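You operate a simulated robot arm through the tools that you are given. There is no shell and no other tool.

Carry out the task below with a simulated robot arm. There is one attempt and no reset: what you move stays moved.

Task
Test the yellow jack lead, put it back in its rack and clip on a pass or fail tag.
Fine: pass if the tester says good; one tag, the others stay on the rail; leave the tester dial on jack.
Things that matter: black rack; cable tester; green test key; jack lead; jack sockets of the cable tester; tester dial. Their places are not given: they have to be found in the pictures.

It is judged by the outcome, as a careful person would: the job done as asked, and still so three seconds after it is handed in. It fails if anything else is knocked over, pushed out of place, dropped, spilled or broken.

Robot
A 6-joint arm with a fingered hand, fixed in place. Base frame: the origin is at the foot of the arm, x ahead of it, y to its left, z up. Units: cm, degrees, N and s.
With the tool pointing down near the work surface it reaches from about 48 to 94 cm from the base axis. Its first joint turns from -166.0 to 166.0 degrees. Payload 5 kg.
The TCP is the grasp point between the finger pads, 4.3 cm short of the fingertips. In the tool frame z runs along the fingers and y along their closing line. The gripper opens to 14.4 cm. The gripper's body begins 5 cm behind the TCP. The gripper is a hand of 5 fingers: y runs from the thumb to the fingers, the wrist lies at [-2.1, -13.3, -23.3] in the tool frame, and closing takes about 1.5 s.
Orientation is told as [roll, pitch, yaw] about the base's x, y, z axes, in that order, counted from this pose: with the fingers straight down and the wrist toward the robot, the tool's x, y and z point along [0, 1, 0], [1, 0, 0] and [0, 0, -1] of the base frame.

Tools
- The arm moves only by the tool send_rows. Its argument "increments" is one flat list of numbers, 6 for each row, row after row: the shift along the tool's x, y, z in units of 40 mm (1.0 is 40 mm), then the turn, a rotation vector about the tool's x, y, z in units of 6 degrees (1.0 is 6 degrees). In form: [x, y, z, wx, wy, wz, x, y, z, wx, wy, wz, ...]. A call has 1 to 20 rows; each row shifts and turns the commanded pose from where the row before left it, along the tool's axes as they then stand. "claw" is the closure in counts, from 0 (fully open) to 255 (shut), set as the call begins (left out, the last holds). A call with a number of a shift or a turn outside -1 to 1 is refused whole. A row lasts 0.2 s, in which the tool goes at most 5 cm and 8.6 degrees; a call with a longer step from one row to the next is refused whole, and so is a gripper value outside its range. A pose out of reach is approached as far as the arm can. The call stops where the force on the tool passes 40 N (or 10 N more than at its start, if that is more) or the arm is blocked; 0.2 s more then pass. The fingers move at their own pace (about 7.2 cm/s each) and stop on an object; they squeeze with about 26 N. The grip force told is the motor's: it shows also when the fingers shut on nothing. Time passes only in rows, and 0.2 s behind the last, so rows that do not move let the fingers close. The reply holds the time, the measured pose of the TCP, the force on the tool along the base axes, the opening and the grip force, in the units named above and with some noise, with the torque about the TCP (base axes, N m) and any sound that the robot's microphone picked up.
- Cameras (640 x 400 px; columns grow to the right, rows downward): "scene" is fixed at [22.15, 65.05, 149.4]; the picture's right is [-0.74, -0.67, 0.00], its down [-0.49, 0.55, -0.68] and it looks along [0.45, -0.51, -0.73] (base axes); focal length 214 px, centre (320, 200). "wrist" rides on the gripper at [8.6, -10.8, -16.8] in the tool frame; the picture's right is [-0.80, 0.28, -0.53], its down [-0.54, -0.73, 0.42] and it looks along [-0.27, 0.63, 0.73] (tool axes); focal length 275 px, centre (320, 200).
- get_image(camera): a new picture of that camera. It takes no simulated time.
- lift_body(by): slides the trunk up (or, below 0, down) by that many cm; the arm rides with it, the base frame stays. It gives what a move gives, with no picture.
- curl_fingers(index, middle, ring, little, thumb_bend, thumb_turn): sets how far each is bent, from 0 (flat) to 1 (curled in); at 0.3 the hand is open as for a grip, at 0.7 the pads meet at the TCP. One left out holds its place. A second passes; each finger stops where it meets its share of the squeeze, and holds until it gets a number again. A gripper value or a shape takes the hand back. It gives what a move gives, with no picture; readings hold the bend of each and the force on index, middle, ring, little, thumb and palm. thumb_turn goes from beside the hand (0) to across from the fingers (1), as for a grip.
- hand_shape(shape): the hand has 5 fingers and takes this shape, open, in about a second: jaw (thumb against the fingers, like two jaws); tri (thumb and two fingers); tip (a fingertip pinch); poke (one finger out to press); point (the index stretched); flat (the hand flat); cup (the hand cupped); fist (a fist). The gripper value then closes the fingers along that shape, each until it touches; the sizes above hold for jaw. It gives what a move gives, with no picture.
- measure_at(camera, pixels): for up to 12 pixels [column, row] of the newest picture of that camera ("zoom" is the newest enlarged one), the place [x, y, z] in the base frame of the surface seen there, good to about 0.2 cm. It takes no simulated time.
- zoom(camera, box): a new picture of the part [left, top, right, bottom] of that camera's present view, enlarged. It takes no simulated time.
- sign_off(): hands the job in; it is judged then, once.

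Unless the task says otherwise, let go and move clear before handing in.

The tools are called after ">>>" by a JSON object that holds its "fn" and its "kwargs". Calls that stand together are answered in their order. send_rows: Moves the arm, as the interface text tells. Its arguments: {"type":"object","properties":{"increments":{"type":"array"},"claw":{"type":"number"}},"required":["increments"]} The other tools are called the same way: lift_body (by) slides the trunk up or down; hand_shape (shape) gives the hand a shape; curl_fingers (index, middle, ring, little, thumb_bend, thumb_turn) moves the fingers one by one; get_image (camera) takes a picture; measure_at (camera, pixels) gives the place of the surface under pixels of a picture; zoom (camera, box) takes an enlarged picture of a part of a camera's view; sign_off () hands the job in.

At the start:

```text
t: 0.0
ee_pos: [41.93, 33.68, 125.63]
tool_rot: [0.1, 0.0, 0.0]
wrist_force: [-0.3, -0.1, 0.4]
moment: [0.0, 0.01, -0.02]
width: 14.38
grip_force: 0.0
shape: jaw
bend: [0.3, 0.3, 0.3, 0.3, 0.3, 0.98]
finger forces: [0.0, 0.0, 0.1, 0.0, 0.0, 0.1]
trunk travel left (down, up): [-45.0, 14.0]
```

scene: 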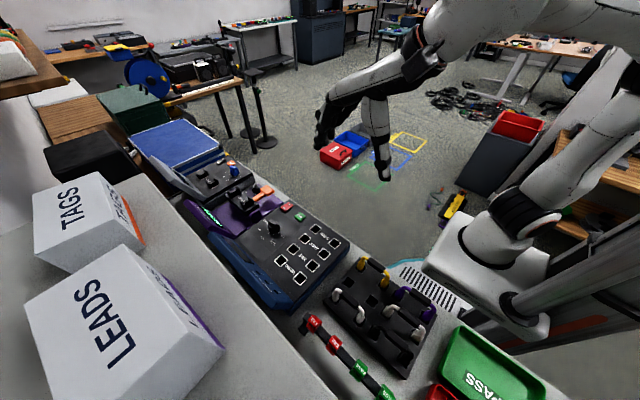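
wrist: 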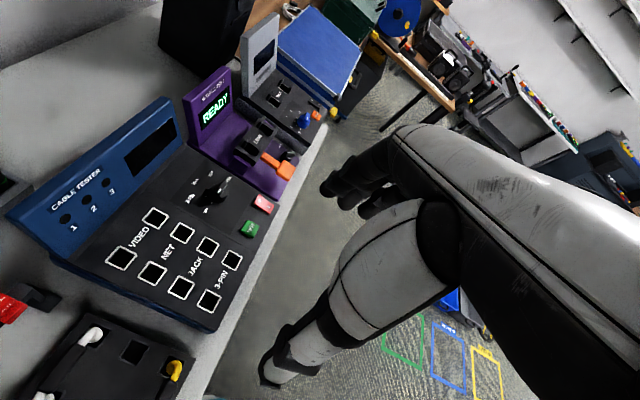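

The scene picture shows the cable tester around (290,250), the black rack with leads around (375,310), and the tag rail around (345,360). I'll zoom in on these before moving.

>>> {"fn": "zoom", "kwargs": {"camera": "scene", "box": [280, 240, 480, 400]}}

>>> {"fn": "zoom", "kwargs": {"camera": "scene", "box": [200, 180, 360, 310]}}

>>> {"fn": "zoom", "kwargs": {"camera": "wrist", "box": [0, 90, 330, 400]}}

```text
2.50 times, centred on (380, 320) of scene
```

zoom: 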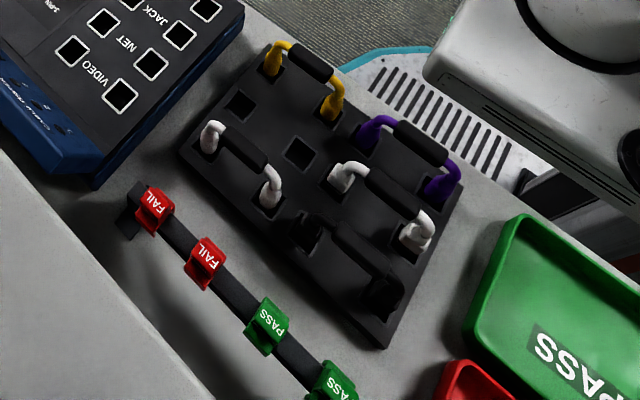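

```text
3.08 times, centred on (280, 245) of scene
```

zoom: 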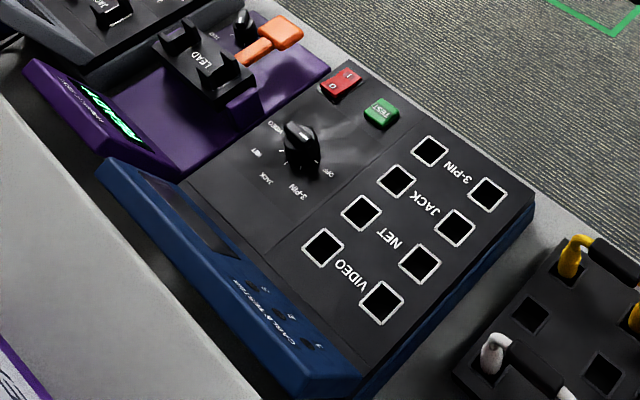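

```text
1.29 times, centred on (165, 245) of wrist
```

zoom: 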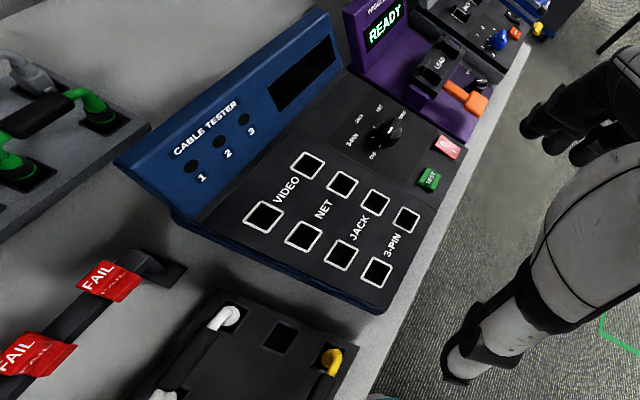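

The zooms show a yellow bridge-shaped lead in the black rack, the sockets, a dial that appears to have OFF, 3-PIN, JACK, NET and VIDEO marks, a red power switch and the green TEST key. I'll measure the rack and lead first.

>>> {"fn": "zoom", "kwargs": {"camera": "scene", "box": [320, 240, 440, 320]}}

```text
5.00 times, centred on (380, 280) of scene
```

zoom: 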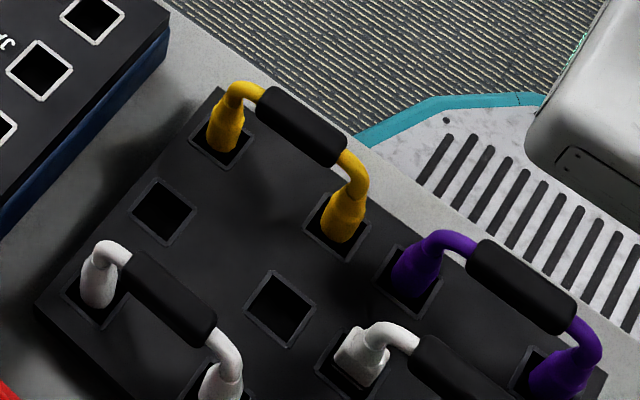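

>>> {"fn": "measure_at", "kwargs": {"camera": "zoom", "pixels": [[225, 135], [345, 225], [265, 105], [300, 120], [335, 150], [222, 162], [340, 250], [162, 210], [280, 305], [200, 245], [240, 95], [355, 180]]}}

>>> {"fn": "zoom", "kwargs": {"camera": "scene", "box": [250, 200, 350, 280]}}

```text
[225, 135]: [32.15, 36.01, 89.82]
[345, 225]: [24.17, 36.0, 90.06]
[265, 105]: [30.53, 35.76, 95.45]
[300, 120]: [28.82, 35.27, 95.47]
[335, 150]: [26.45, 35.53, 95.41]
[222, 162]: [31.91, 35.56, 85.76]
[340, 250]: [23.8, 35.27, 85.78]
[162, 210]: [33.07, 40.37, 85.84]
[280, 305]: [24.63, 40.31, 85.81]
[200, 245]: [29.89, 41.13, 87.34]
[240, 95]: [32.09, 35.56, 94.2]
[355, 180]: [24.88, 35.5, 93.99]
```

```text
5.00 times, centred on (300, 240) of scene
```

zoom: 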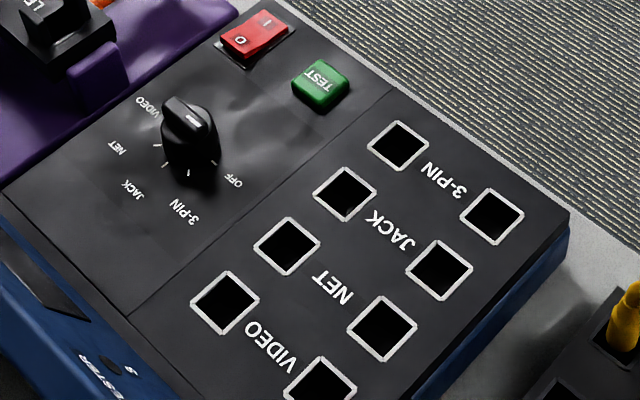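

The yellow lead spans x≈24 to 32 at y≈35.5, with its handle top at z≈95.5. Next I'll measure the jack sockets, dial and keys.

>>> {"fn": "measure_at", "kwargs": {"camera": "zoom", "pixels": [[345, 192], [438, 270], [388, 230], [320, 82], [190, 130], [190, 118], [185, 175], [133, 188], [255, 35], [240, 42], [268, 25], [330, 100]]}}

>>> {"fn": "zoom", "kwargs": {"camera": "scene", "box": [265, 205, 305, 237]}}

>>> {"fn": "zoom", "kwargs": {"camera": "scene", "box": [290, 300, 415, 400]}}

```text
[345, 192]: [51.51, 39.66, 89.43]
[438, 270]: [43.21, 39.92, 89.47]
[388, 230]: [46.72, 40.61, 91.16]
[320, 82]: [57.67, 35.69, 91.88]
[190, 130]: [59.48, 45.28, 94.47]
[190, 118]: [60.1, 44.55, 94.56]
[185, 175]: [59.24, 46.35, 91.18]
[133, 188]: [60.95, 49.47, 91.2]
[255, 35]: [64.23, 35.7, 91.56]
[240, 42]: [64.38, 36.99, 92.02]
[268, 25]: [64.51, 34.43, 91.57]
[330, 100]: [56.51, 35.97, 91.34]
```

```text
12.50 times, centred on (285, 221) of scene
```

zoom: 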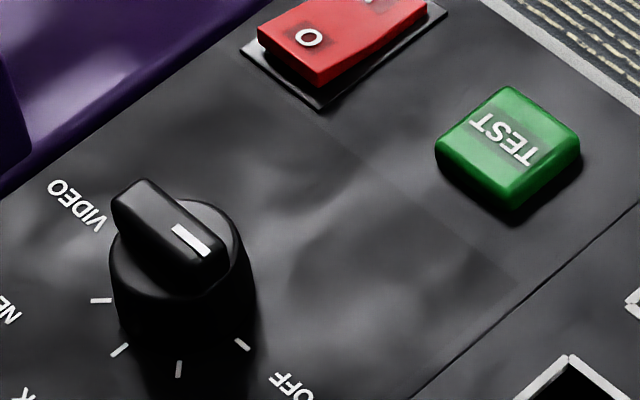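

```text
4.00 times, centred on (352, 350) of scene
```

zoom: 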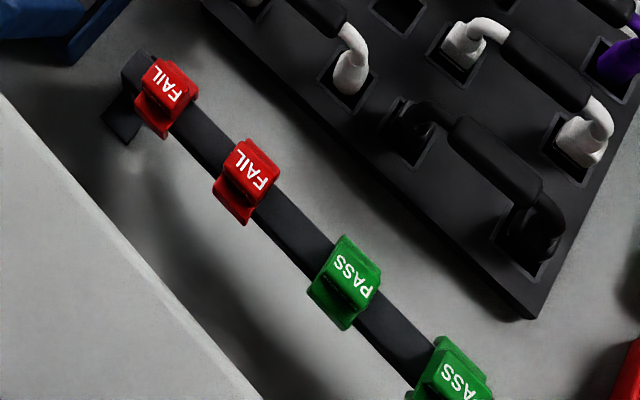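

The rocker's O side measures slightly higher than its I side, and the dial appears to point to OFF. I'll check both from the wrist view.

>>> {"fn": "zoom", "kwargs": {"camera": "wrist", "box": [170, 150, 290, 250]}}

>>> {"fn": "zoom", "kwargs": {"camera": "wrist", "box": [0, 90, 200, 250]}}

>>> {"fn": "zoom", "kwargs": {"camera": "scene", "box": [265, 205, 305, 237]}}

>>> {"fn": "measure_at", "kwargs": {"camera": "zoom", "pixels": [[242, 345], [178, 369], [120, 349], [100, 300], [75, 205], [190, 240], [150, 190], [210, 270], [310, 36], [400, 15], [480, 120], [550, 155]]}}

```text
4.00 times, centred on (230, 200) of wrist
```

zoom: 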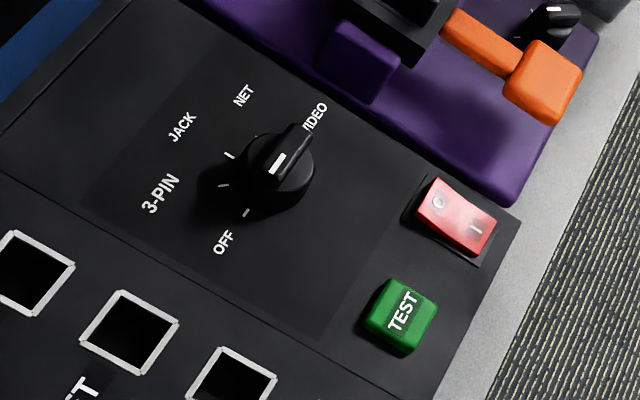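

```text
2.50 times, centred on (100, 170) of wrist
```

zoom: 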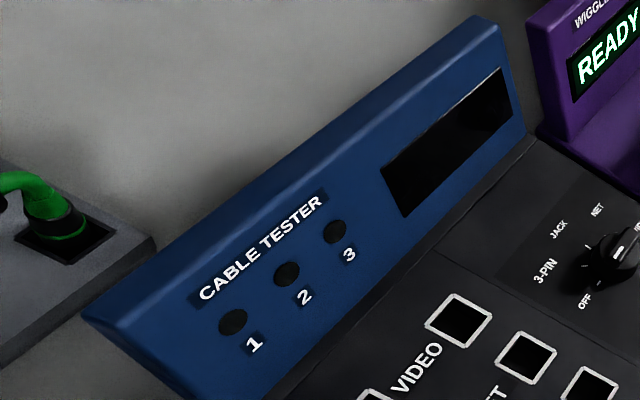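

```text
12.50 times, centred on (285, 221) of scene
```

zoom: 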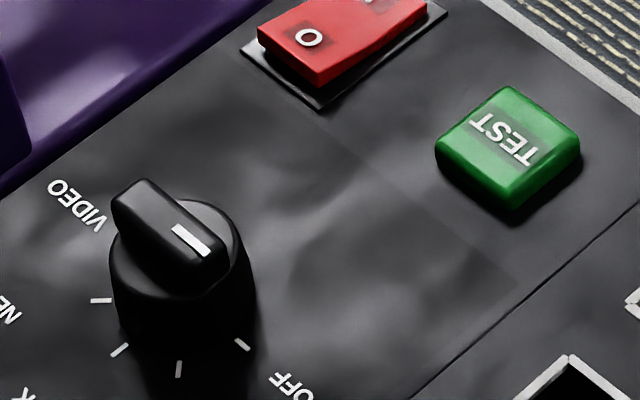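

```text
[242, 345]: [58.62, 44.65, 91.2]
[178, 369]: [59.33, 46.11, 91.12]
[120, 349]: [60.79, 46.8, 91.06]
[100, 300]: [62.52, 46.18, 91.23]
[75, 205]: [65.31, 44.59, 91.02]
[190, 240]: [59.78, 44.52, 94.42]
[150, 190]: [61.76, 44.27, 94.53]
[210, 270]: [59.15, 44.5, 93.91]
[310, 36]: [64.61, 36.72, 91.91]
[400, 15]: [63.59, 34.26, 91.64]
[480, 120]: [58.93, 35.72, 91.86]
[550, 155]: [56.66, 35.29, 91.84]
```

The dial centre works out near (60.7, 44.6) from the ticks. The pointer is at OFF (−x) and JACK is toward +y, so it needs a 90° clockwise turn. Now I'll measure the tags and rail.

>>> {"fn": "zoom", "kwargs": {"camera": "scene", "box": [290, 300, 415, 400]}}

>>> {"fn": "measure_at", "kwargs": {"camera": "zoom", "pixels": [[165, 80], [150, 112], [255, 165], [230, 205], [352, 270], [335, 308], [300, 235], [460, 375], [395, 330], [130, 130], [375, 285], [325, 255]]}}

>>> {"fn": "zoom", "kwargs": {"camera": "scene", "box": [350, 350, 410, 400]}}

```text
4.00 times, centred on (352, 350) of scene
```

zoom: 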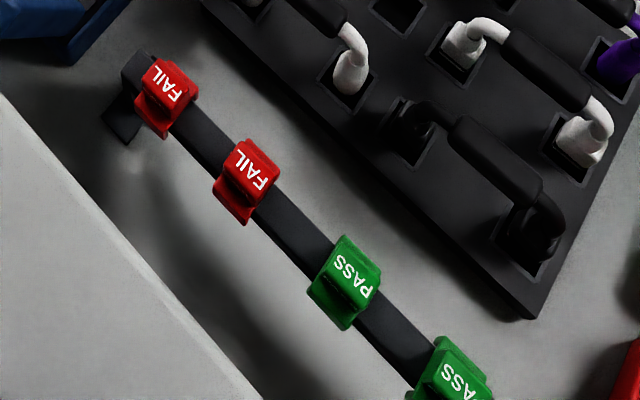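

```text
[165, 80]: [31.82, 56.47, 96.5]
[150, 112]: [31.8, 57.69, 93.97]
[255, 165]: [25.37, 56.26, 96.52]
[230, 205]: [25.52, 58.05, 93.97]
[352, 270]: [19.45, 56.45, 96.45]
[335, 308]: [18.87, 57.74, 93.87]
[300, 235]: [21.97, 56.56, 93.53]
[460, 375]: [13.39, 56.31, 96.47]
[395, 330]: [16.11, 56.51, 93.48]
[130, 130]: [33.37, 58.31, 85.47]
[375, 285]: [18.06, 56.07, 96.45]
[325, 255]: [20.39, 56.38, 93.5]
```

```text
8.00 times, centred on (380, 375) of scene
```

zoom: 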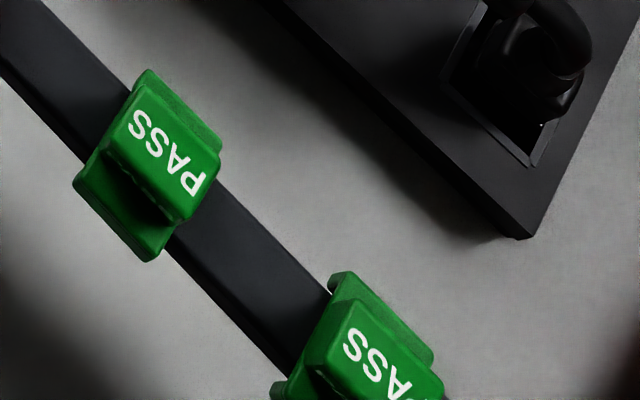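

The PASS tag I'd use sits at about (19.1, 56.4), with its top at z≈96.5, on a rail along x whose top is at 93.5. Before moving I'll look closely at the hand itself.

>>> {"fn": "zoom", "kwargs": {"camera": "scene", "box": [280, 0, 480, 200]}}

>>> {"fn": "hand_shape", "kwargs": {"shape": "tip"}}

>>> {"fn": "zoom", "kwargs": {"camera": "scene", "box": [280, 0, 480, 200]}}

>>> {"fn": "hand_shape", "kwargs": {"shape": "tri"}}

>>> {"fn": "zoom", "kwargs": {"camera": "scene", "box": [280, 0, 480, 200]}}

>>> {"fn": "get_image", "kwargs": {"camera": "wrist"}}

```text
2.00 times, centred on (380, 100) of scene
```

zoom: 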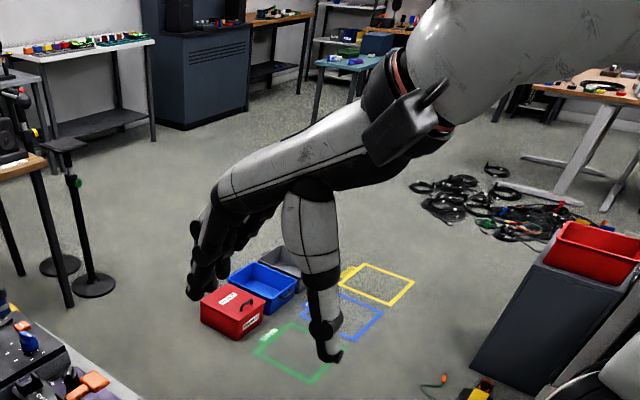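

```text
t: 0.9
ee_pos: [41.91, 33.68, 125.67]
tool_rot: [0.0, 0.0, 0.0]
wrist_force: [0.9, -0.3, -0.5]
moment: [0.0, 0.0, 0.02]
width: 14.37
grip_force: 0.1
shape: tip
bend: [0.3, 0.98, 0.99, 0.99, 0.3, 0.98]
finger forces: [0.1, 0.0, 0.0, 0.1, 0.0, 0.1]
trunk travel left (down, up): [-45.0, 14.0]
```

```text
2.00 times, centred on (380, 100) of scene
```

zoom: 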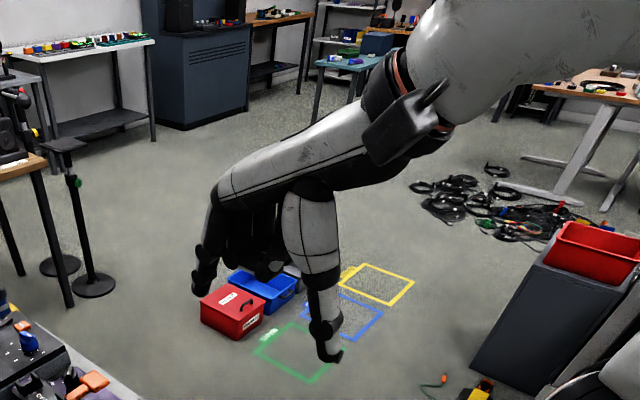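

```text
t: 1.8
ee_pos: [41.88, 33.66, 125.55]
tool_rot: [0.0, 0.0, 0.1]
wrist_force: [0.5, 0.5, -0.3]
moment: [0.02, 0.02, -0.04]
width: 14.36
grip_force: 0.0
shape: tri
bend: [0.3, 0.3, 0.99, 0.99, 0.3, 0.98]
finger forces: [0.0, 0.0, 0.0, 0.1, 0.0, 0.0]
trunk travel left (down, up): [-45.0, 14.0]
```

```text
2.00 times, centred on (380, 100) of scene
```

zoom: 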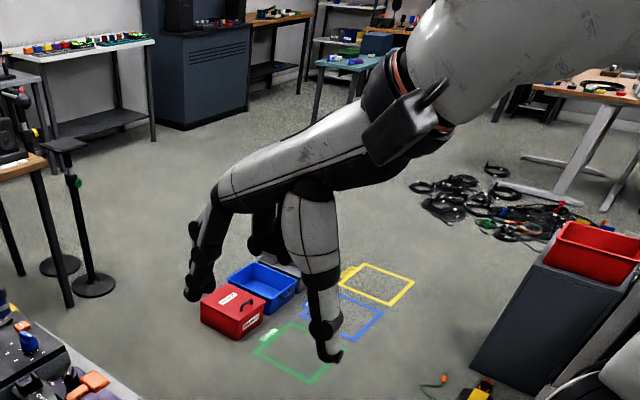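

```text
taken
```

wrist: 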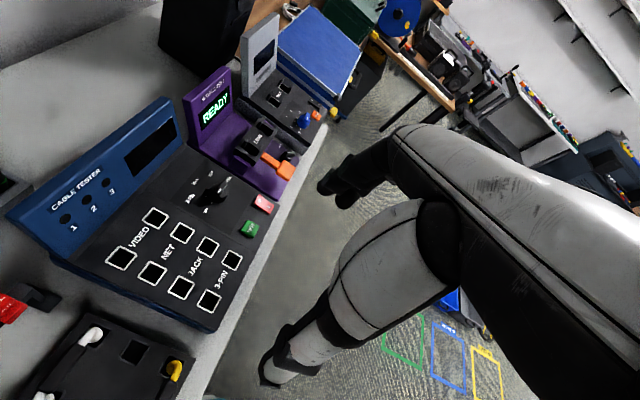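

The hand takes its shapes properly, with the index finger on the tool +x side. I'll turn it to yaw +90 in the air, so that it closes along base y, and then look at its geometry.

>>> {"fn": "send_rows", "kwargs": {"increments": [0, 0, 0, 0, 0, -1, 0, 0, 0, 0, 0, -1, 0, 0, 0, 0, 0, -1, 0, 0, 0, 0, 0, -1, 0, 0, 0, 0, 0, -1, 0, 0, 0, 0, 0, -1, 0, 0, 0, 0, 0, -1, 0, 0, 0, 0, 0, -1, 0, 0, 0, 0, 0, -1, 0, 0, 0, 0, 0, -1, 0, 0, 0, 0, 0, -1, 0, 0, 0, 0, 0, -1, 0, 0, 0, 0, 0, -1, 0, 0, 0, 0, 0, -1, 0, 0, 0, 0, 0, -1]}}

>>> {"fn": "get_image", "kwargs": {"camera": "scene"}}

>>> {"fn": "get_image", "kwargs": {"camera": "wrist"}}

```text
t: 5.0
ee_pos: [41.9, 33.66, 125.59]
tool_rot: [0.1, 0.0, 90.3]
wrist_force: [-0.3, -0.3, 0.4]
moment: [-0.01, -0.03, -0.03]
width: 14.33
grip_force: 0.1
shape: tri
bend: [0.3, 0.3, 0.99, 0.99, 0.3, 0.98]
finger forces: [0.1, 0.0, 0.1, 0.0, 0.1, 0.1]
trunk travel left (down, up): [-45.0, 14.0]
```

```text
taken
```

scene: 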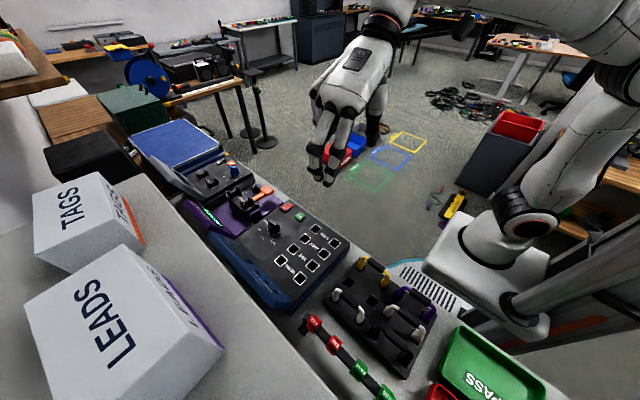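

```text
taken
```

wrist: 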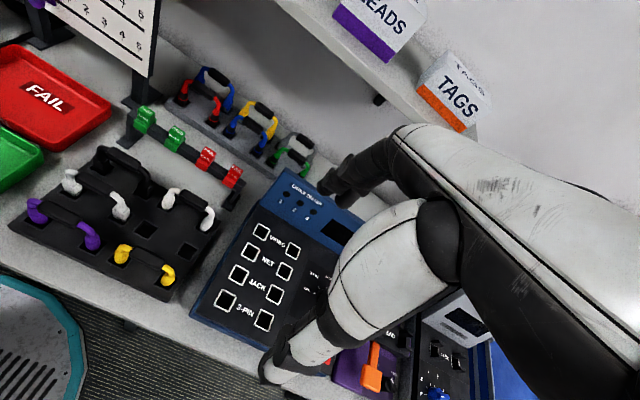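

The wrist view now shows the whole bench: a second, grey rack, the PASS and FAIL trays, and a chart at top left (100,30). I'll read the chart and look at the rack and tag rail.

>>> {"fn": "zoom", "kwargs": {"camera": "wrist", "box": [0, 0, 200, 125]}}

>>> {"fn": "zoom", "kwargs": {"camera": "wrist", "box": [0, 100, 240, 320]}}

>>> {"fn": "zoom", "kwargs": {"camera": "scene", "box": [290, 60, 430, 200]}}

```text
3.20 times, centred on (100, 62) of wrist
```

zoom: 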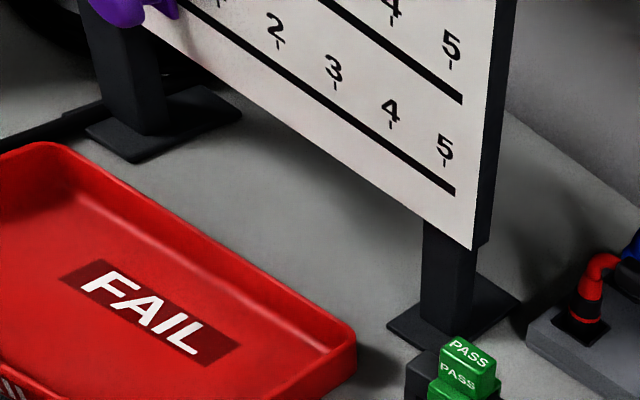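

```text
1.82 times, centred on (120, 210) of wrist
```

zoom: 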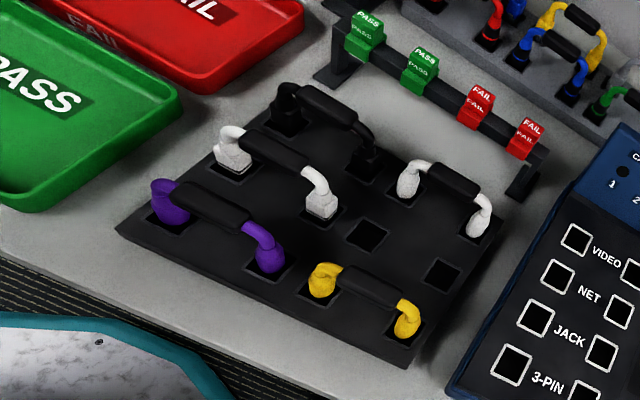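

```text
2.86 times, centred on (360, 130) of scene
```

zoom: 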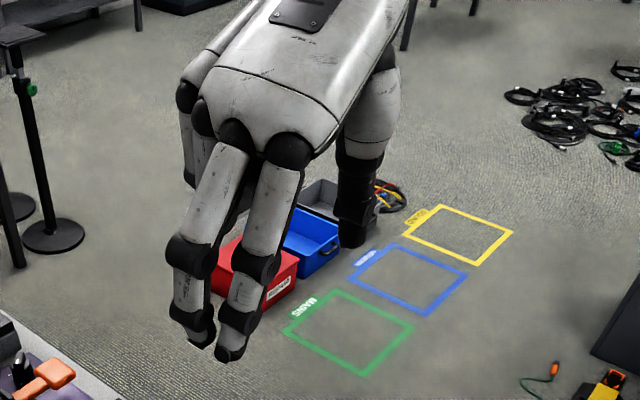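

The rail carries two PASS tags (x≈13 and 19) and two FAIL tags (x≈25 and 32). Next I'll close the three-finger shape partway in the air to learn where the fingertips meet.

>>> {"fn": "send_rows", "kwargs": {"increments": [0, 0, 0, 0, 0, 0, 0, 0, 0, 0, 0, 0, 0, 0, 0, 0, 0, 0, 0, 0, 0, 0, 0, 0, 0, 0, 0, 0, 0, 0, 0, 0, 0, 0, 0, 0, 0, 0, 0, 0, 0, 0, 0, 0, 0, 0, 0, 0], "claw": 230}}

>>> {"fn": "zoom", "kwargs": {"camera": "scene", "box": [290, 80, 410, 200]}}

>>> {"fn": "get_image", "kwargs": {"camera": "wrist"}}

```text
t: 6.8
ee_pos: [41.94, 33.7, 125.69]
tool_rot: [0.0, 0.1, 90.1]
wrist_force: [-0.3, -0.5, 0.2]
moment: [-0.03, 0.05, -0.01]
width: 1.43
grip_force: 0.0
shape: tri
bend: [0.72, 0.64, 0.99, 0.99, 0.73, 1.0]
finger forces: [0.1, 0.0, 0.0, 0.0, 0.1, 0.1]
trunk travel left (down, up): [-45.0, 14.0]
```

```text
3.33 times, centred on (350, 140) of scene
```

zoom: 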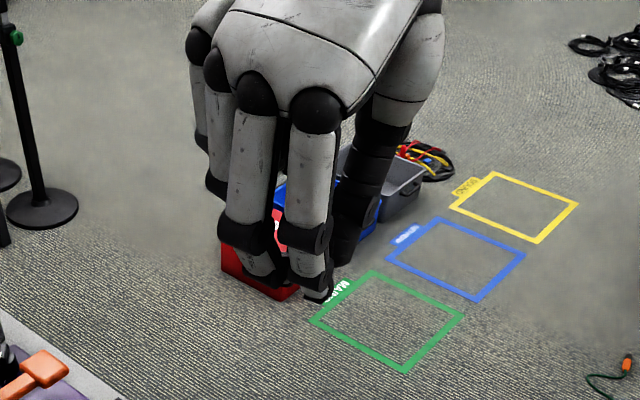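

```text
taken
```

wrist: 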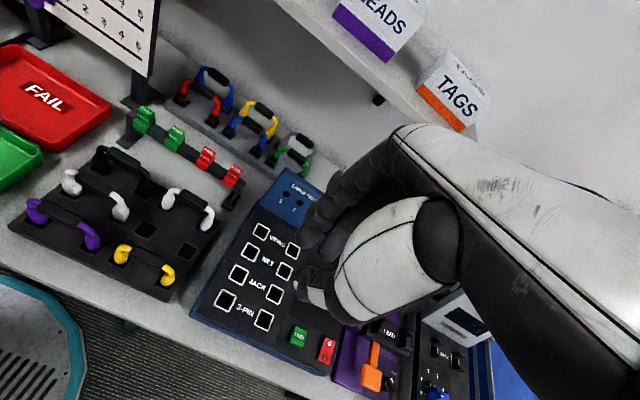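

The thumb and the two fingers now nearly meet, around (318,275) in the wrist picture. I'll enlarge that area and measure the tips.

>>> {"fn": "zoom", "kwargs": {"camera": "wrist", "box": [260, 160, 400, 330]}}

>>> {"fn": "measure_at", "kwargs": {"camera": "wrist", "pixels": [[302, 240], [312, 225], [325, 200], [297, 270], [299, 293], [318, 292], [335, 280], [300, 280], [310, 270], [345, 170]]}}

>>> {"fn": "zoom", "kwargs": {"camera": "scene", "box": [320, 110, 380, 180]}}

>>> {"fn": "measure_at", "kwargs": {"camera": "scene", "pixels": [[348, 163], [348, 168], [340, 163], [338, 155], [347, 150], [354, 158], [346, 125], [336, 125], [349, 166]]}}

```text
2.35 times, centred on (330, 245) of wrist
```

zoom: 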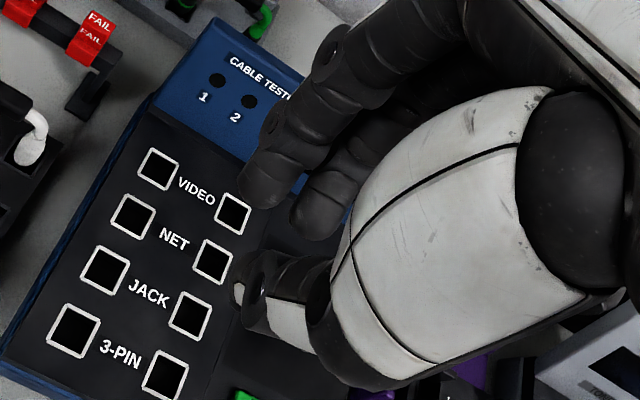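

```text
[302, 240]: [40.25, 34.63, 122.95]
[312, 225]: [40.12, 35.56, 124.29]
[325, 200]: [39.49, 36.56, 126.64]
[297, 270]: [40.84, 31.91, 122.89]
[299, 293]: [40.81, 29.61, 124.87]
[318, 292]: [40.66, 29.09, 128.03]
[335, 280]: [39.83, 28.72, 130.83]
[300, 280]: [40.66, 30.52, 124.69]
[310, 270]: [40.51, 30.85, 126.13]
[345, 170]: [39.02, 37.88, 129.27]
```

```text
5.71 times, centred on (350, 145) of scene
```

zoom: 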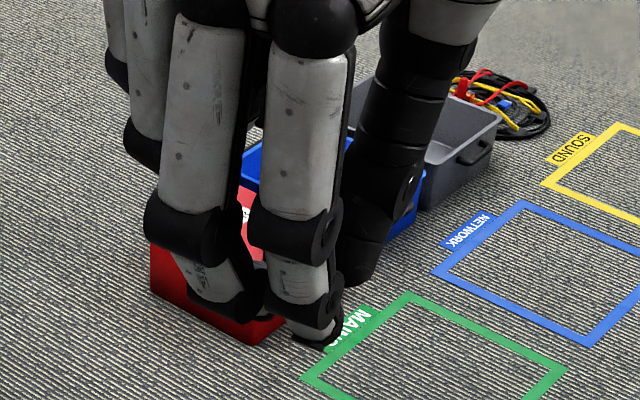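

```text
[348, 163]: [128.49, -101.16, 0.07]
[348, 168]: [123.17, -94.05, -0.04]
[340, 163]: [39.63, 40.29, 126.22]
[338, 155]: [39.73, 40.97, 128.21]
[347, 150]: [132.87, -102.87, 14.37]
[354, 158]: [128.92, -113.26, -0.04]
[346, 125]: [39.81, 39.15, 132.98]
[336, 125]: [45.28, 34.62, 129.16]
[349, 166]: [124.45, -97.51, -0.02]
```

With the hand nearly shut, the tips sit about 3.2 cm below the TCP, with the index and middle fingers either side of it along x. I'll measure the knob's cylinder and the display panel for clearance.

>>> {"fn": "zoom", "kwargs": {"camera": "scene", "box": [265, 205, 305, 237]}}

>>> {"fn": "measure_at", "kwargs": {"camera": "zoom", "pixels": [[215, 215], [190, 205], [230, 235], [238, 280], [180, 340], [125, 270], [128, 225], [120, 200], [165, 245], [200, 280], [140, 182], [225, 262]]}}

>>> {"fn": "zoom", "kwargs": {"camera": "scene", "box": [200, 225, 300, 315]}}

>>> {"fn": "measure_at", "kwargs": {"camera": "scene", "pixels": [[210, 238], [240, 265], [275, 300], [225, 245], [250, 270], [275, 290], [212, 225], [242, 250], [268, 310], [255, 240]]}}

```text
12.50 times, centred on (285, 221) of scene
```

zoom: 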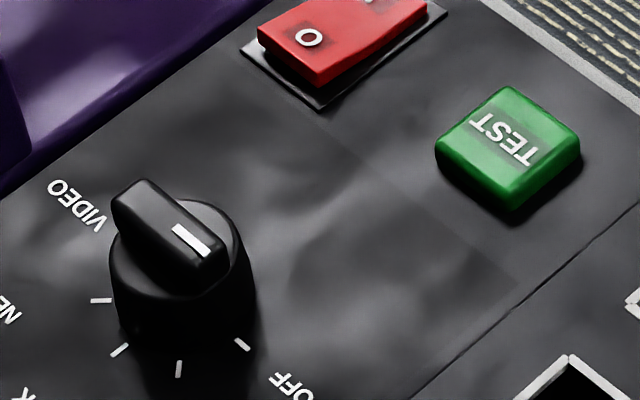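

```text
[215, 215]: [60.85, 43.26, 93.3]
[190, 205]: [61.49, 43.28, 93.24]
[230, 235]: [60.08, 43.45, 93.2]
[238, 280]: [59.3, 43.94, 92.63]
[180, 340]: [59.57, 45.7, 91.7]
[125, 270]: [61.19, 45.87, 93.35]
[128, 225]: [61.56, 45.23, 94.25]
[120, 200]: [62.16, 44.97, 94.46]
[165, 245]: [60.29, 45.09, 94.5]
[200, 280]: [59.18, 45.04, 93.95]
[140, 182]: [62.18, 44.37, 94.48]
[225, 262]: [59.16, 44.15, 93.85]
```

```text
4.44 times, centred on (250, 270) of scene
```

zoom: 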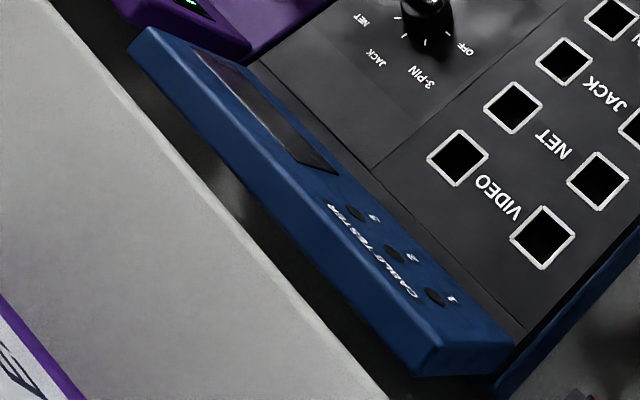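

```text
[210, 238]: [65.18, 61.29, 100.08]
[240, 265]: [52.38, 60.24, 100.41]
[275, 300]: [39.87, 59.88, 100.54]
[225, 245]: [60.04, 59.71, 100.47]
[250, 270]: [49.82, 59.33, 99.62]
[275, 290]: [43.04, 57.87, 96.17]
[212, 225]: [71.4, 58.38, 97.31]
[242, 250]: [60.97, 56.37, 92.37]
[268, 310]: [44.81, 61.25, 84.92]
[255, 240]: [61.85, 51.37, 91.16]
```

The knob's bar spans x 59.1–62.2 and y 44.0–45.1, rises from z 93.3 to 94.5, and the display panel starts at y≥56. I'll move above the dial with the fingers partly closed.

>>> {"fn": "send_rows", "kwargs": {"increments": [-0.5875, 0.3419, 0.6766, 0, 0, 0, -0.5875, 0.3419, 0.6766, 0, 0, 0, -0.5875, 0.3419, 0.6766, 0, 0, 0, -0.5875, 0.3419, 0.6766, 0, 0, 0, -0.5875, 0.3419, 0.6766, 0, 0, 0, -0.5875, 0.3419, 0.6766, 0, 0, 0, -0.5875, 0.3419, 0.6766, 0, 0, 0, -0.5875, 0.3419, 0.6766, 0, 0, 0, 0, 0, 0, 0, 0, 0], "claw": 170}}

>>> {"fn": "get_image", "kwargs": {"camera": "scene"}}

>>> {"fn": "get_image", "kwargs": {"camera": "wrist"}}

```text
t: 8.8
ee_pos: [60.73, 44.59, 103.84]
tool_rot: [0.0, 0.0, 90.0]
wrist_force: [-0.4, 0.4, -0.8]
moment: [-0.02, 0.06, 0.02]
width: 4.74
grip_force: 0.1
shape: tri
bend: [0.74, 0.52, 0.99, 0.99, 0.74, 1.0]
finger forces: [0.0, 0.0, 0.0, 0.1, 0.0, 0.1]
trunk travel left (down, up): [-45.0, 14.0]
```

```text
taken
```

scene: 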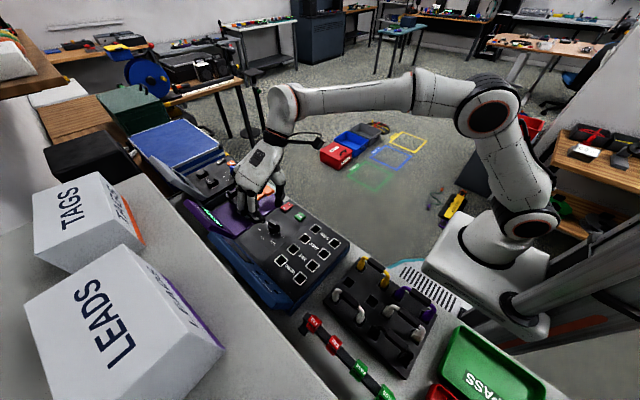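

```text
taken
```

wrist: 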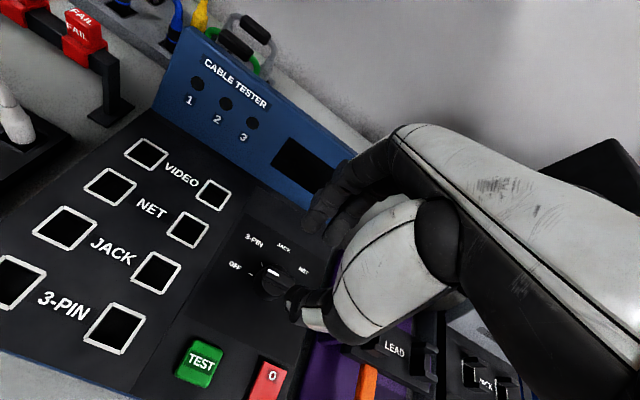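

The hand is above the dial, but the reported index and thumb bend (0.74) seem too closed for this setting. I'll zoom in on the fingers.

>>> {"fn": "zoom", "kwargs": {"camera": "wrist", "box": [230, 160, 380, 340]}}

>>> {"fn": "zoom", "kwargs": {"camera": "scene", "box": [220, 130, 320, 250]}}

```text
2.22 times, centred on (305, 250) of wrist
```

zoom: 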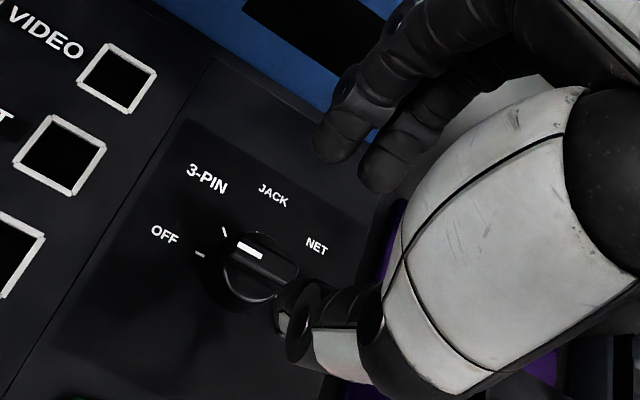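

```text
3.33 times, centred on (270, 190) of scene
```

zoom: 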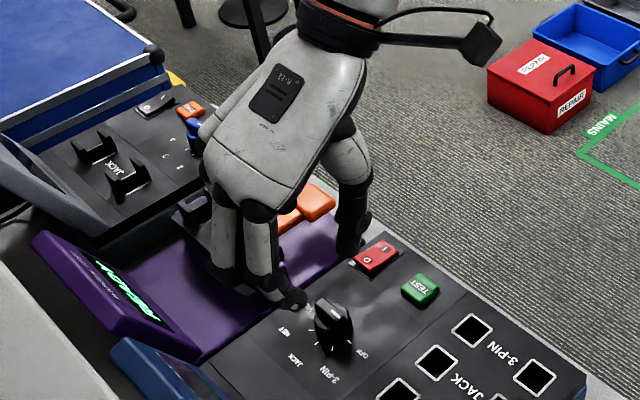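

The fingers look plausibly open. I'll measure the fingertips and the thumb tip against the knob before descending.

>>> {"fn": "measure_at", "kwargs": {"camera": "wrist", "pixels": [[312, 225], [310, 221], [335, 233], [330, 228], [293, 308], [300, 312], [291, 300], [303, 290], [345, 200]]}}

>>> {"fn": "measure_at", "kwargs": {"camera": "scene", "pixels": [[311, 222], [307, 219], [296, 208], [298, 216], [282, 193], [326, 205], [300, 222]]}}

```text
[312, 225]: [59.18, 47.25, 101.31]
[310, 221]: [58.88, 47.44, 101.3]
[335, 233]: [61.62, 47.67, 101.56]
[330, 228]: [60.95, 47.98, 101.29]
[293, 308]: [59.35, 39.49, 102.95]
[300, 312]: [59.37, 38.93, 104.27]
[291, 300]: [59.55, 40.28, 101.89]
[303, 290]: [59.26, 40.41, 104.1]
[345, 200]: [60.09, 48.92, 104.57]
```

```text
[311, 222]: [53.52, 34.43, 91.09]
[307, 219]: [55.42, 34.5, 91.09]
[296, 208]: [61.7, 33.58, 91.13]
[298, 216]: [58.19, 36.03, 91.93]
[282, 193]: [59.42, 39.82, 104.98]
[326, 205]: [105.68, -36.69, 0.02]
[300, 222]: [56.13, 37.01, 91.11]
```

The tips sit about 3 cm below the TCP, so a TCP height of 96.4 should grip the bar alone. First I'll check how tall the purple device beside the dial is.

>>> {"fn": "measure_at", "kwargs": {"camera": "scene", "pixels": [[278, 187], [284, 196], [310, 192], [313, 190], [262, 205], [283, 168], [280, 177], [240, 215], [290, 198], [288, 203], [306, 195]]}}

>>> {"fn": "send_rows", "kwargs": {"increments": [0, 0, 0.5, 0, 0, 0, 0, 0, 0.5, 0, 0, 0, 0, 0, 0, 0, 0, 0]}}

>>> {"fn": "zoom", "kwargs": {"camera": "wrist", "box": [230, 160, 380, 340]}}

>>> {"fn": "zoom", "kwargs": {"camera": "scene", "box": [230, 150, 320, 250]}}

```text
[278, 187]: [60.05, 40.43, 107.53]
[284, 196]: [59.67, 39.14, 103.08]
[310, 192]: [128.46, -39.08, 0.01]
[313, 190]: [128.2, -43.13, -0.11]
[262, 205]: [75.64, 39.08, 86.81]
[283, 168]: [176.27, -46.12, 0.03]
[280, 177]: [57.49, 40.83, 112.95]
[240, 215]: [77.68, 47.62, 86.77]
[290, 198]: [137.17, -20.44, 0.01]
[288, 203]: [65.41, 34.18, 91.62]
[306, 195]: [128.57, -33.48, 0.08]
```

```text
t: 9.6
ee_pos: [60.71, 44.74, 99.7]
tool_rot: [0.0, 0.1, 90.0]
wrist_force: [0.1, 0.7, -0.2]
moment: [0.0, -0.01, 0.0]
width: 4.77
grip_force: 0.0
shape: tri
bend: [0.74, 0.52, 0.99, 0.99, 0.74, 1.0]
finger forces: [0.0, 0.0, 0.1, 0.0, 0.0, 0.0]
trunk travel left (down, up): [-45.0, 14.0]
```

```text
2.22 times, centred on (305, 250) of wrist
```

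zoom: 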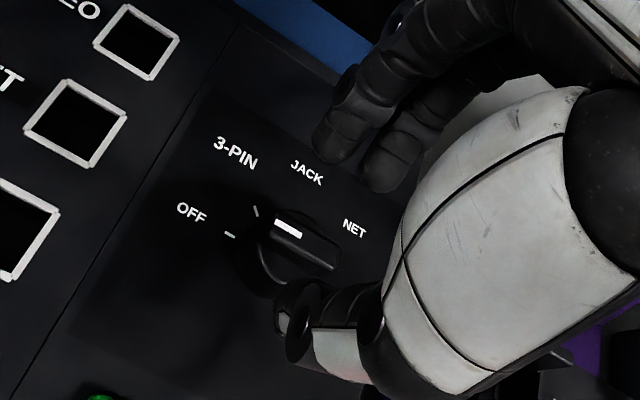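

```text
4.00 times, centred on (275, 200) of scene
```

zoom: 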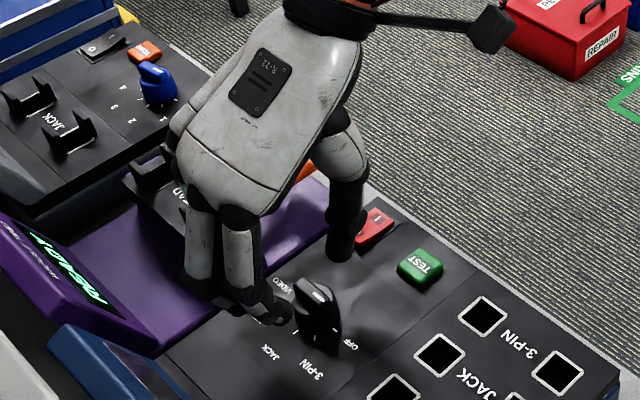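

The fingers straddle the knob, with the thumb on the −y side and the fingers on the +y side. I'll descend 3.3 cm and close.

>>> {"fn": "send_rows", "kwargs": {"increments": [0, 0, 0.4, 0, 0, 0, 0, 0, 0.425, 0, 0, 0, 0, 0, 0, 0, 0, 0]}}

>>> {"fn": "send_rows", "kwargs": {"increments": [0, 0, 0, 0, 0, 0, 0, 0, 0, 0, 0, 0, 0, 0, 0, 0, 0, 0, 0, 0, 0, 0, 0, 0, 0, 0, 0, 0, 0, 0], "claw": 245}}

>>> {"fn": "zoom", "kwargs": {"camera": "wrist", "box": [230, 160, 380, 340]}}

>>> {"fn": "zoom", "kwargs": {"camera": "scene", "box": [250, 180, 320, 250]}}

```text
t: 10.4
ee_pos: [60.81, 44.71, 96.61]
tool_rot: [0.0, 0.0, 90.0]
wrist_force: [0.8, -0.7, 0.1]
moment: [-0.03, 0.01, 0.02]
width: 4.77
grip_force: 0.1
shape: tri
bend: [0.74, 0.52, 0.99, 0.99, 0.74, 1.0]
finger forces: [0.0, 0.0, 0.0, 0.0, 0.0, 0.0]
trunk travel left (down, up): [-45.0, 14.0]
```

```text
t: 11.6
ee_pos: [60.8, 44.73, 96.61]
tool_rot: [0.0, 0.0, 90.0]
wrist_force: [-1.0, -6.2, 0.3]
moment: [-0.31, 0.04, 0.01]
width: 2.07
grip_force: 26.0
shape: tri
bend: [0.73, 0.63, 1.0, 1.0, 0.73, 1.0]
finger forces: [10.0, 9.1, 0.0, 0.0, 27.4, 0.1]
trunk travel left (down, up): [-45.0, 14.0]
```

```text
2.22 times, centred on (305, 250) of wrist
```

zoom: 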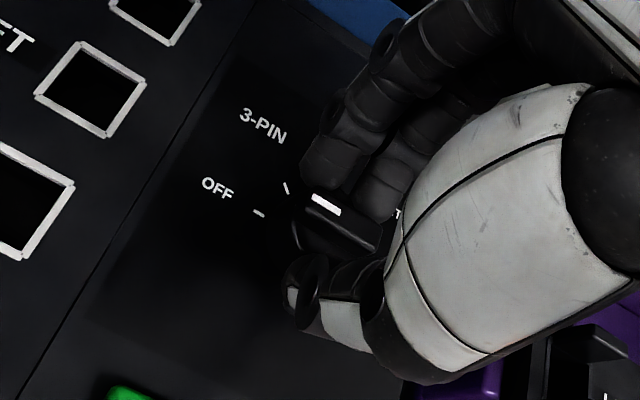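

```text
5.71 times, centred on (285, 215) of scene
```

zoom: 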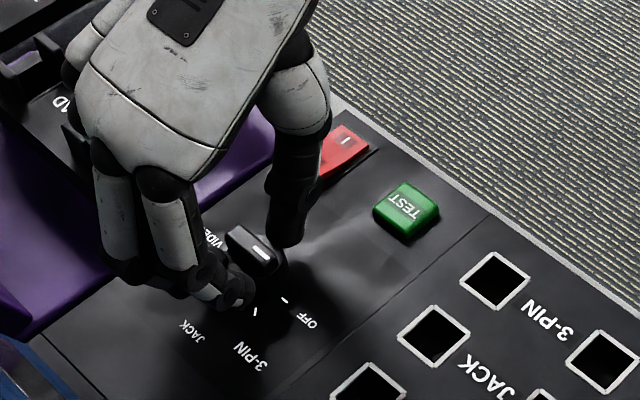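

The bar is gripped: width is 2.07 cm, the two fingers carry about 19 N together and the thumb 27 N. I'll turn the first 30° toward JACK and check.

>>> {"fn": "send_rows", "kwargs": {"increments": [0, 0, 0, 0, 0, 1, 0, 0, 0, 0, 0, 1, 0, 0, 0, 0, 0, 1, 0, 0, 0, 0, 0, 1, 0, 0, 0, 0, 0, 1]}}

>>> {"fn": "zoom", "kwargs": {"camera": "scene", "box": [250, 180, 320, 250]}}

>>> {"fn": "zoom", "kwargs": {"camera": "wrist", "box": [230, 160, 380, 340]}}

```text
t: 12.8
ee_pos: [60.59, 44.67, 96.55]
tool_rot: [0.0, 0.1, 60.0]
wrist_force: [1.6, -9.4, -3.6]
moment: [-0.32, -0.03, 0.0]
width: 2.05
grip_force: 25.6
shape: tri
bend: [0.73, 0.63, 1.0, 1.0, 0.73, 1.0]
finger forces: [8.5, 12.4, 0.0, 0.0, 28.4, 0.1]
trunk travel left (down, up): [-45.0, 14.0]
```

```text
5.71 times, centred on (285, 215) of scene
```

zoom: 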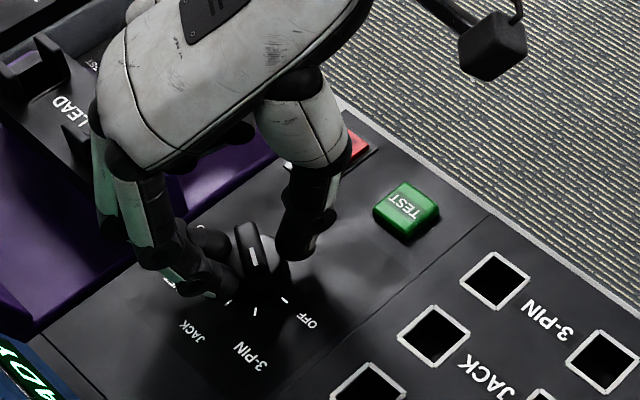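

```text
2.22 times, centred on (305, 250) of wrist
```

zoom: 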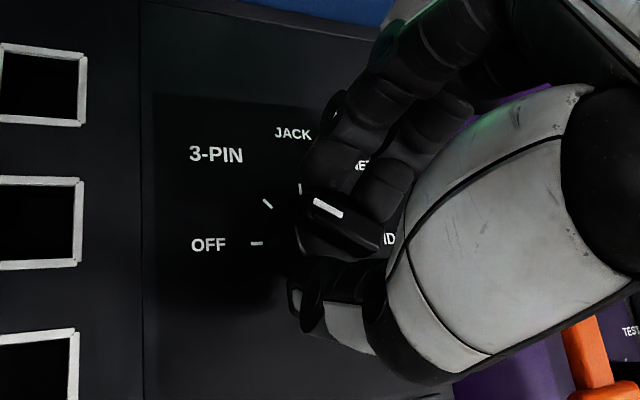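

The knob is following and the tester's display has lit up green at lower left of the scene zoom, so the power is on. I'll turn the remaining 60°.

>>> {"fn": "send_rows", "kwargs": {"increments": [0, 0, 0, 0, 0, 1, 0, 0, 0, 0, 0, 1, 0, 0, 0, 0, 0, 1, 0, 0, 0, 0, 0, 1, 0, 0, 0, 0, 0, 1, 0, 0, 0, 0, 0, 1, 0, 0, 0, 0, 0, 1, 0, 0, 0, 0, 0, 1, 0, 0, 0, 0, 0, 1, 0, 0, 0, 0, 0, 1, 0, 0, 0, 0, 0, 0]}}

>>> {"fn": "zoom", "kwargs": {"camera": "scene", "box": [200, 170, 320, 270]}}

>>> {"fn": "zoom", "kwargs": {"camera": "wrist", "box": [200, 120, 380, 340]}}

```text
t: 15.2
ee_pos: [60.69, 44.64, 96.75]
tool_rot: [0.1, 0.1, 0.0]
wrist_force: [1.2, -7.8, -3.8]
moment: [-0.26, -0.12, -0.01]
width: 2.06
grip_force: 25.9
shape: tri
bend: [0.73, 0.62, 1.0, 1.0, 0.73, 1.0]
finger forces: [9.9, 15.8, 0.0, 0.1, 22.5, 0.1]
trunk travel left (down, up): [-45.0, 14.0]
```

```text
4.00 times, centred on (260, 220) of scene
```

zoom: 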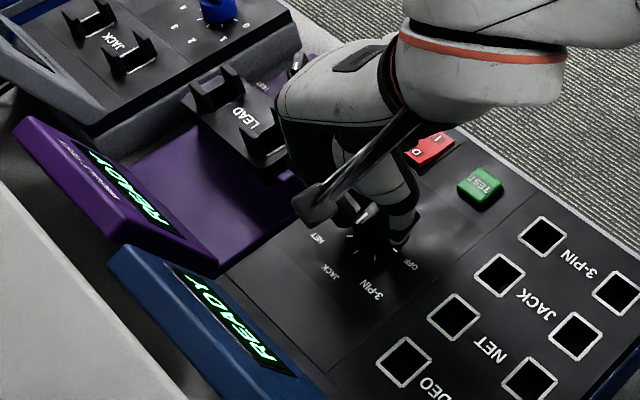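

```text
1.82 times, centred on (290, 230) of wrist
```

zoom: 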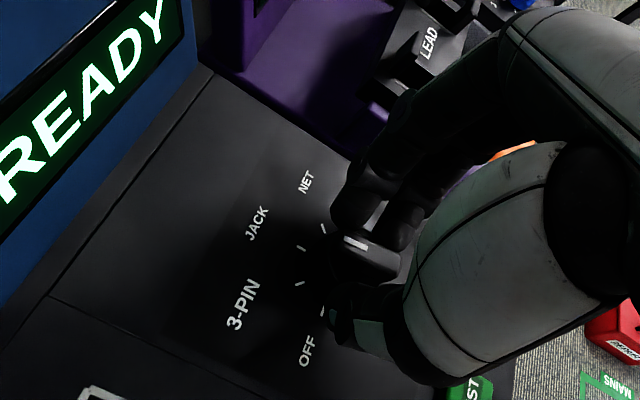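

The tester shows READY and the pointer mark lines up with JACK. I'll release, rise straight up and verify.

>>> {"fn": "send_rows", "kwargs": {"increments": [0, 0, 0, 0, 0, 0, 0, 0, 0, 0, 0, 0, 0, 0, 0, 0, 0, 0, 0, 0, 0, 0, 0, 0], "claw": 170}}

>>> {"fn": "send_rows", "kwargs": {"increments": [0, 0, -0.6, 0, 0, 0, 0, 0, -0.9, 0, 0, 0, 0, 0, -0.9, 0, 0, 0, 0, 0, -0.9, 0, 0, 0, 0, 0, -0.9, 0, 0, 0, 0, 0, 0, 0, 0, 0]}}

>>> {"fn": "get_image", "kwargs": {"camera": "scene"}}

>>> {"fn": "get_image", "kwargs": {"camera": "wrist"}}

>>> {"fn": "zoom", "kwargs": {"camera": "scene", "box": [200, 190, 320, 290]}}

```text
t: 16.2
ee_pos: [60.69, 44.79, 96.71]
tool_rot: [0.0, 0.1, 0.1]
wrist_force: [0.3, 0.8, 0.5]
moment: [-0.03, -0.01, 0.02]
width: 4.75
grip_force: 0.1
shape: tri
bend: [0.74, 0.52, 0.99, 0.99, 0.74, 1.0]
finger forces: [0.0, 0.1, 0.1, 0.1, 0.1, 0.1]
trunk travel left (down, up): [-45.0, 14.0]
```

```text
t: 17.6
ee_pos: [60.57, 44.57, 113.47]
tool_rot: [0.0, 0.1, 0.0]
wrist_force: [-0.3, -0.7, 0.5]
moment: [-0.02, 0.02, -0.02]
width: 4.77
grip_force: 0.0
shape: tri
bend: [0.74, 0.52, 0.99, 0.99, 0.74, 1.0]
finger forces: [0.1, 0.1, 0.0, 0.0, 0.0, 0.0]
trunk travel left (down, up): [-45.0, 14.0]
```

```text
taken
```

scene: 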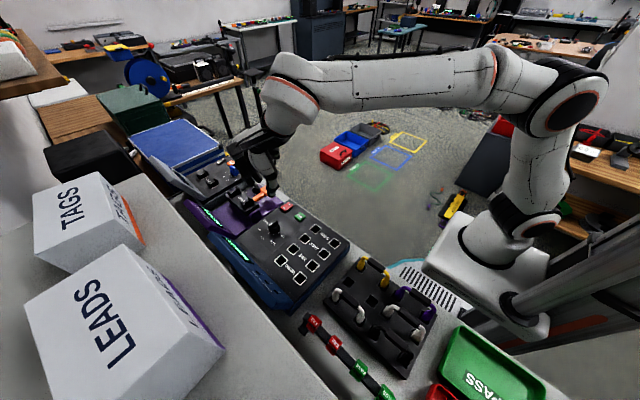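

```text
taken
```

wrist: 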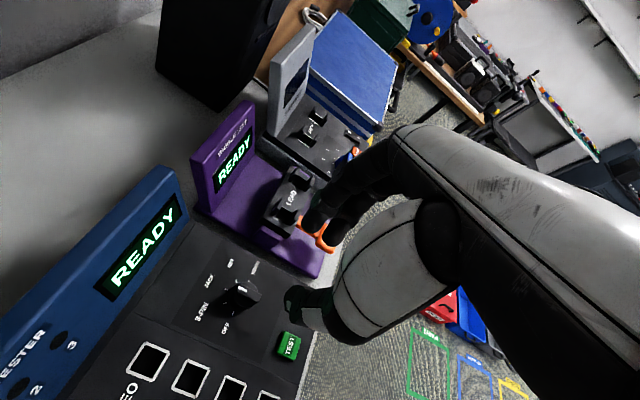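

```text
4.00 times, centred on (260, 240) of scene
```

zoom: 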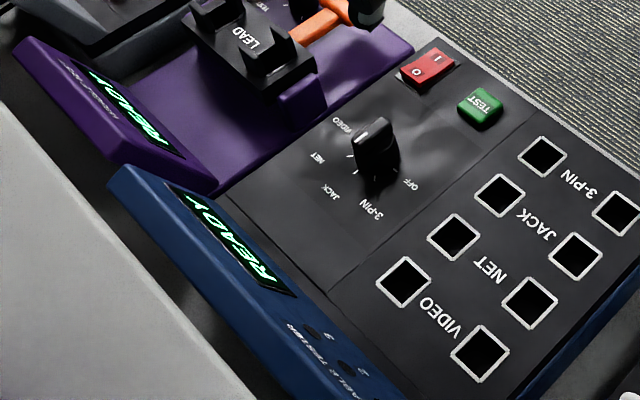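

>>> {"fn": "zoom", "kwargs": {"camera": "scene", "box": [265, 205, 305, 237]}}

>>> {"fn": "zoom", "kwargs": {"camera": "wrist", "box": [190, 250, 290, 350]}}

```text
12.50 times, centred on (285, 221) of scene
```

zoom: 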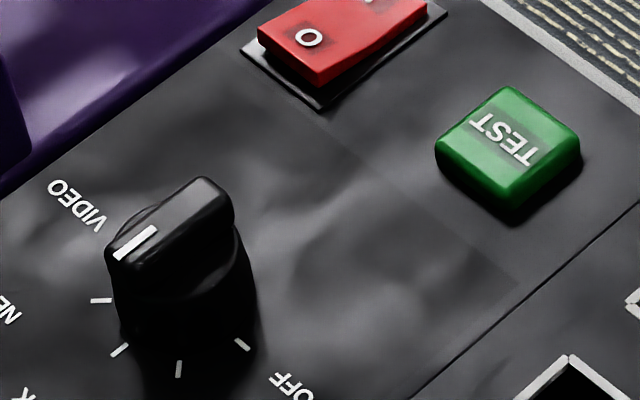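

```text
4.00 times, centred on (240, 300) of wrist
```

zoom: 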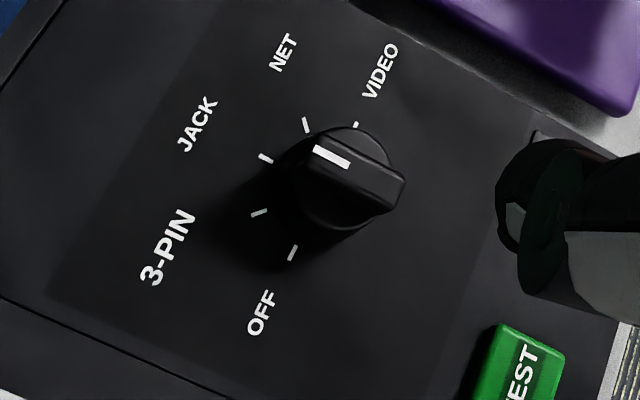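

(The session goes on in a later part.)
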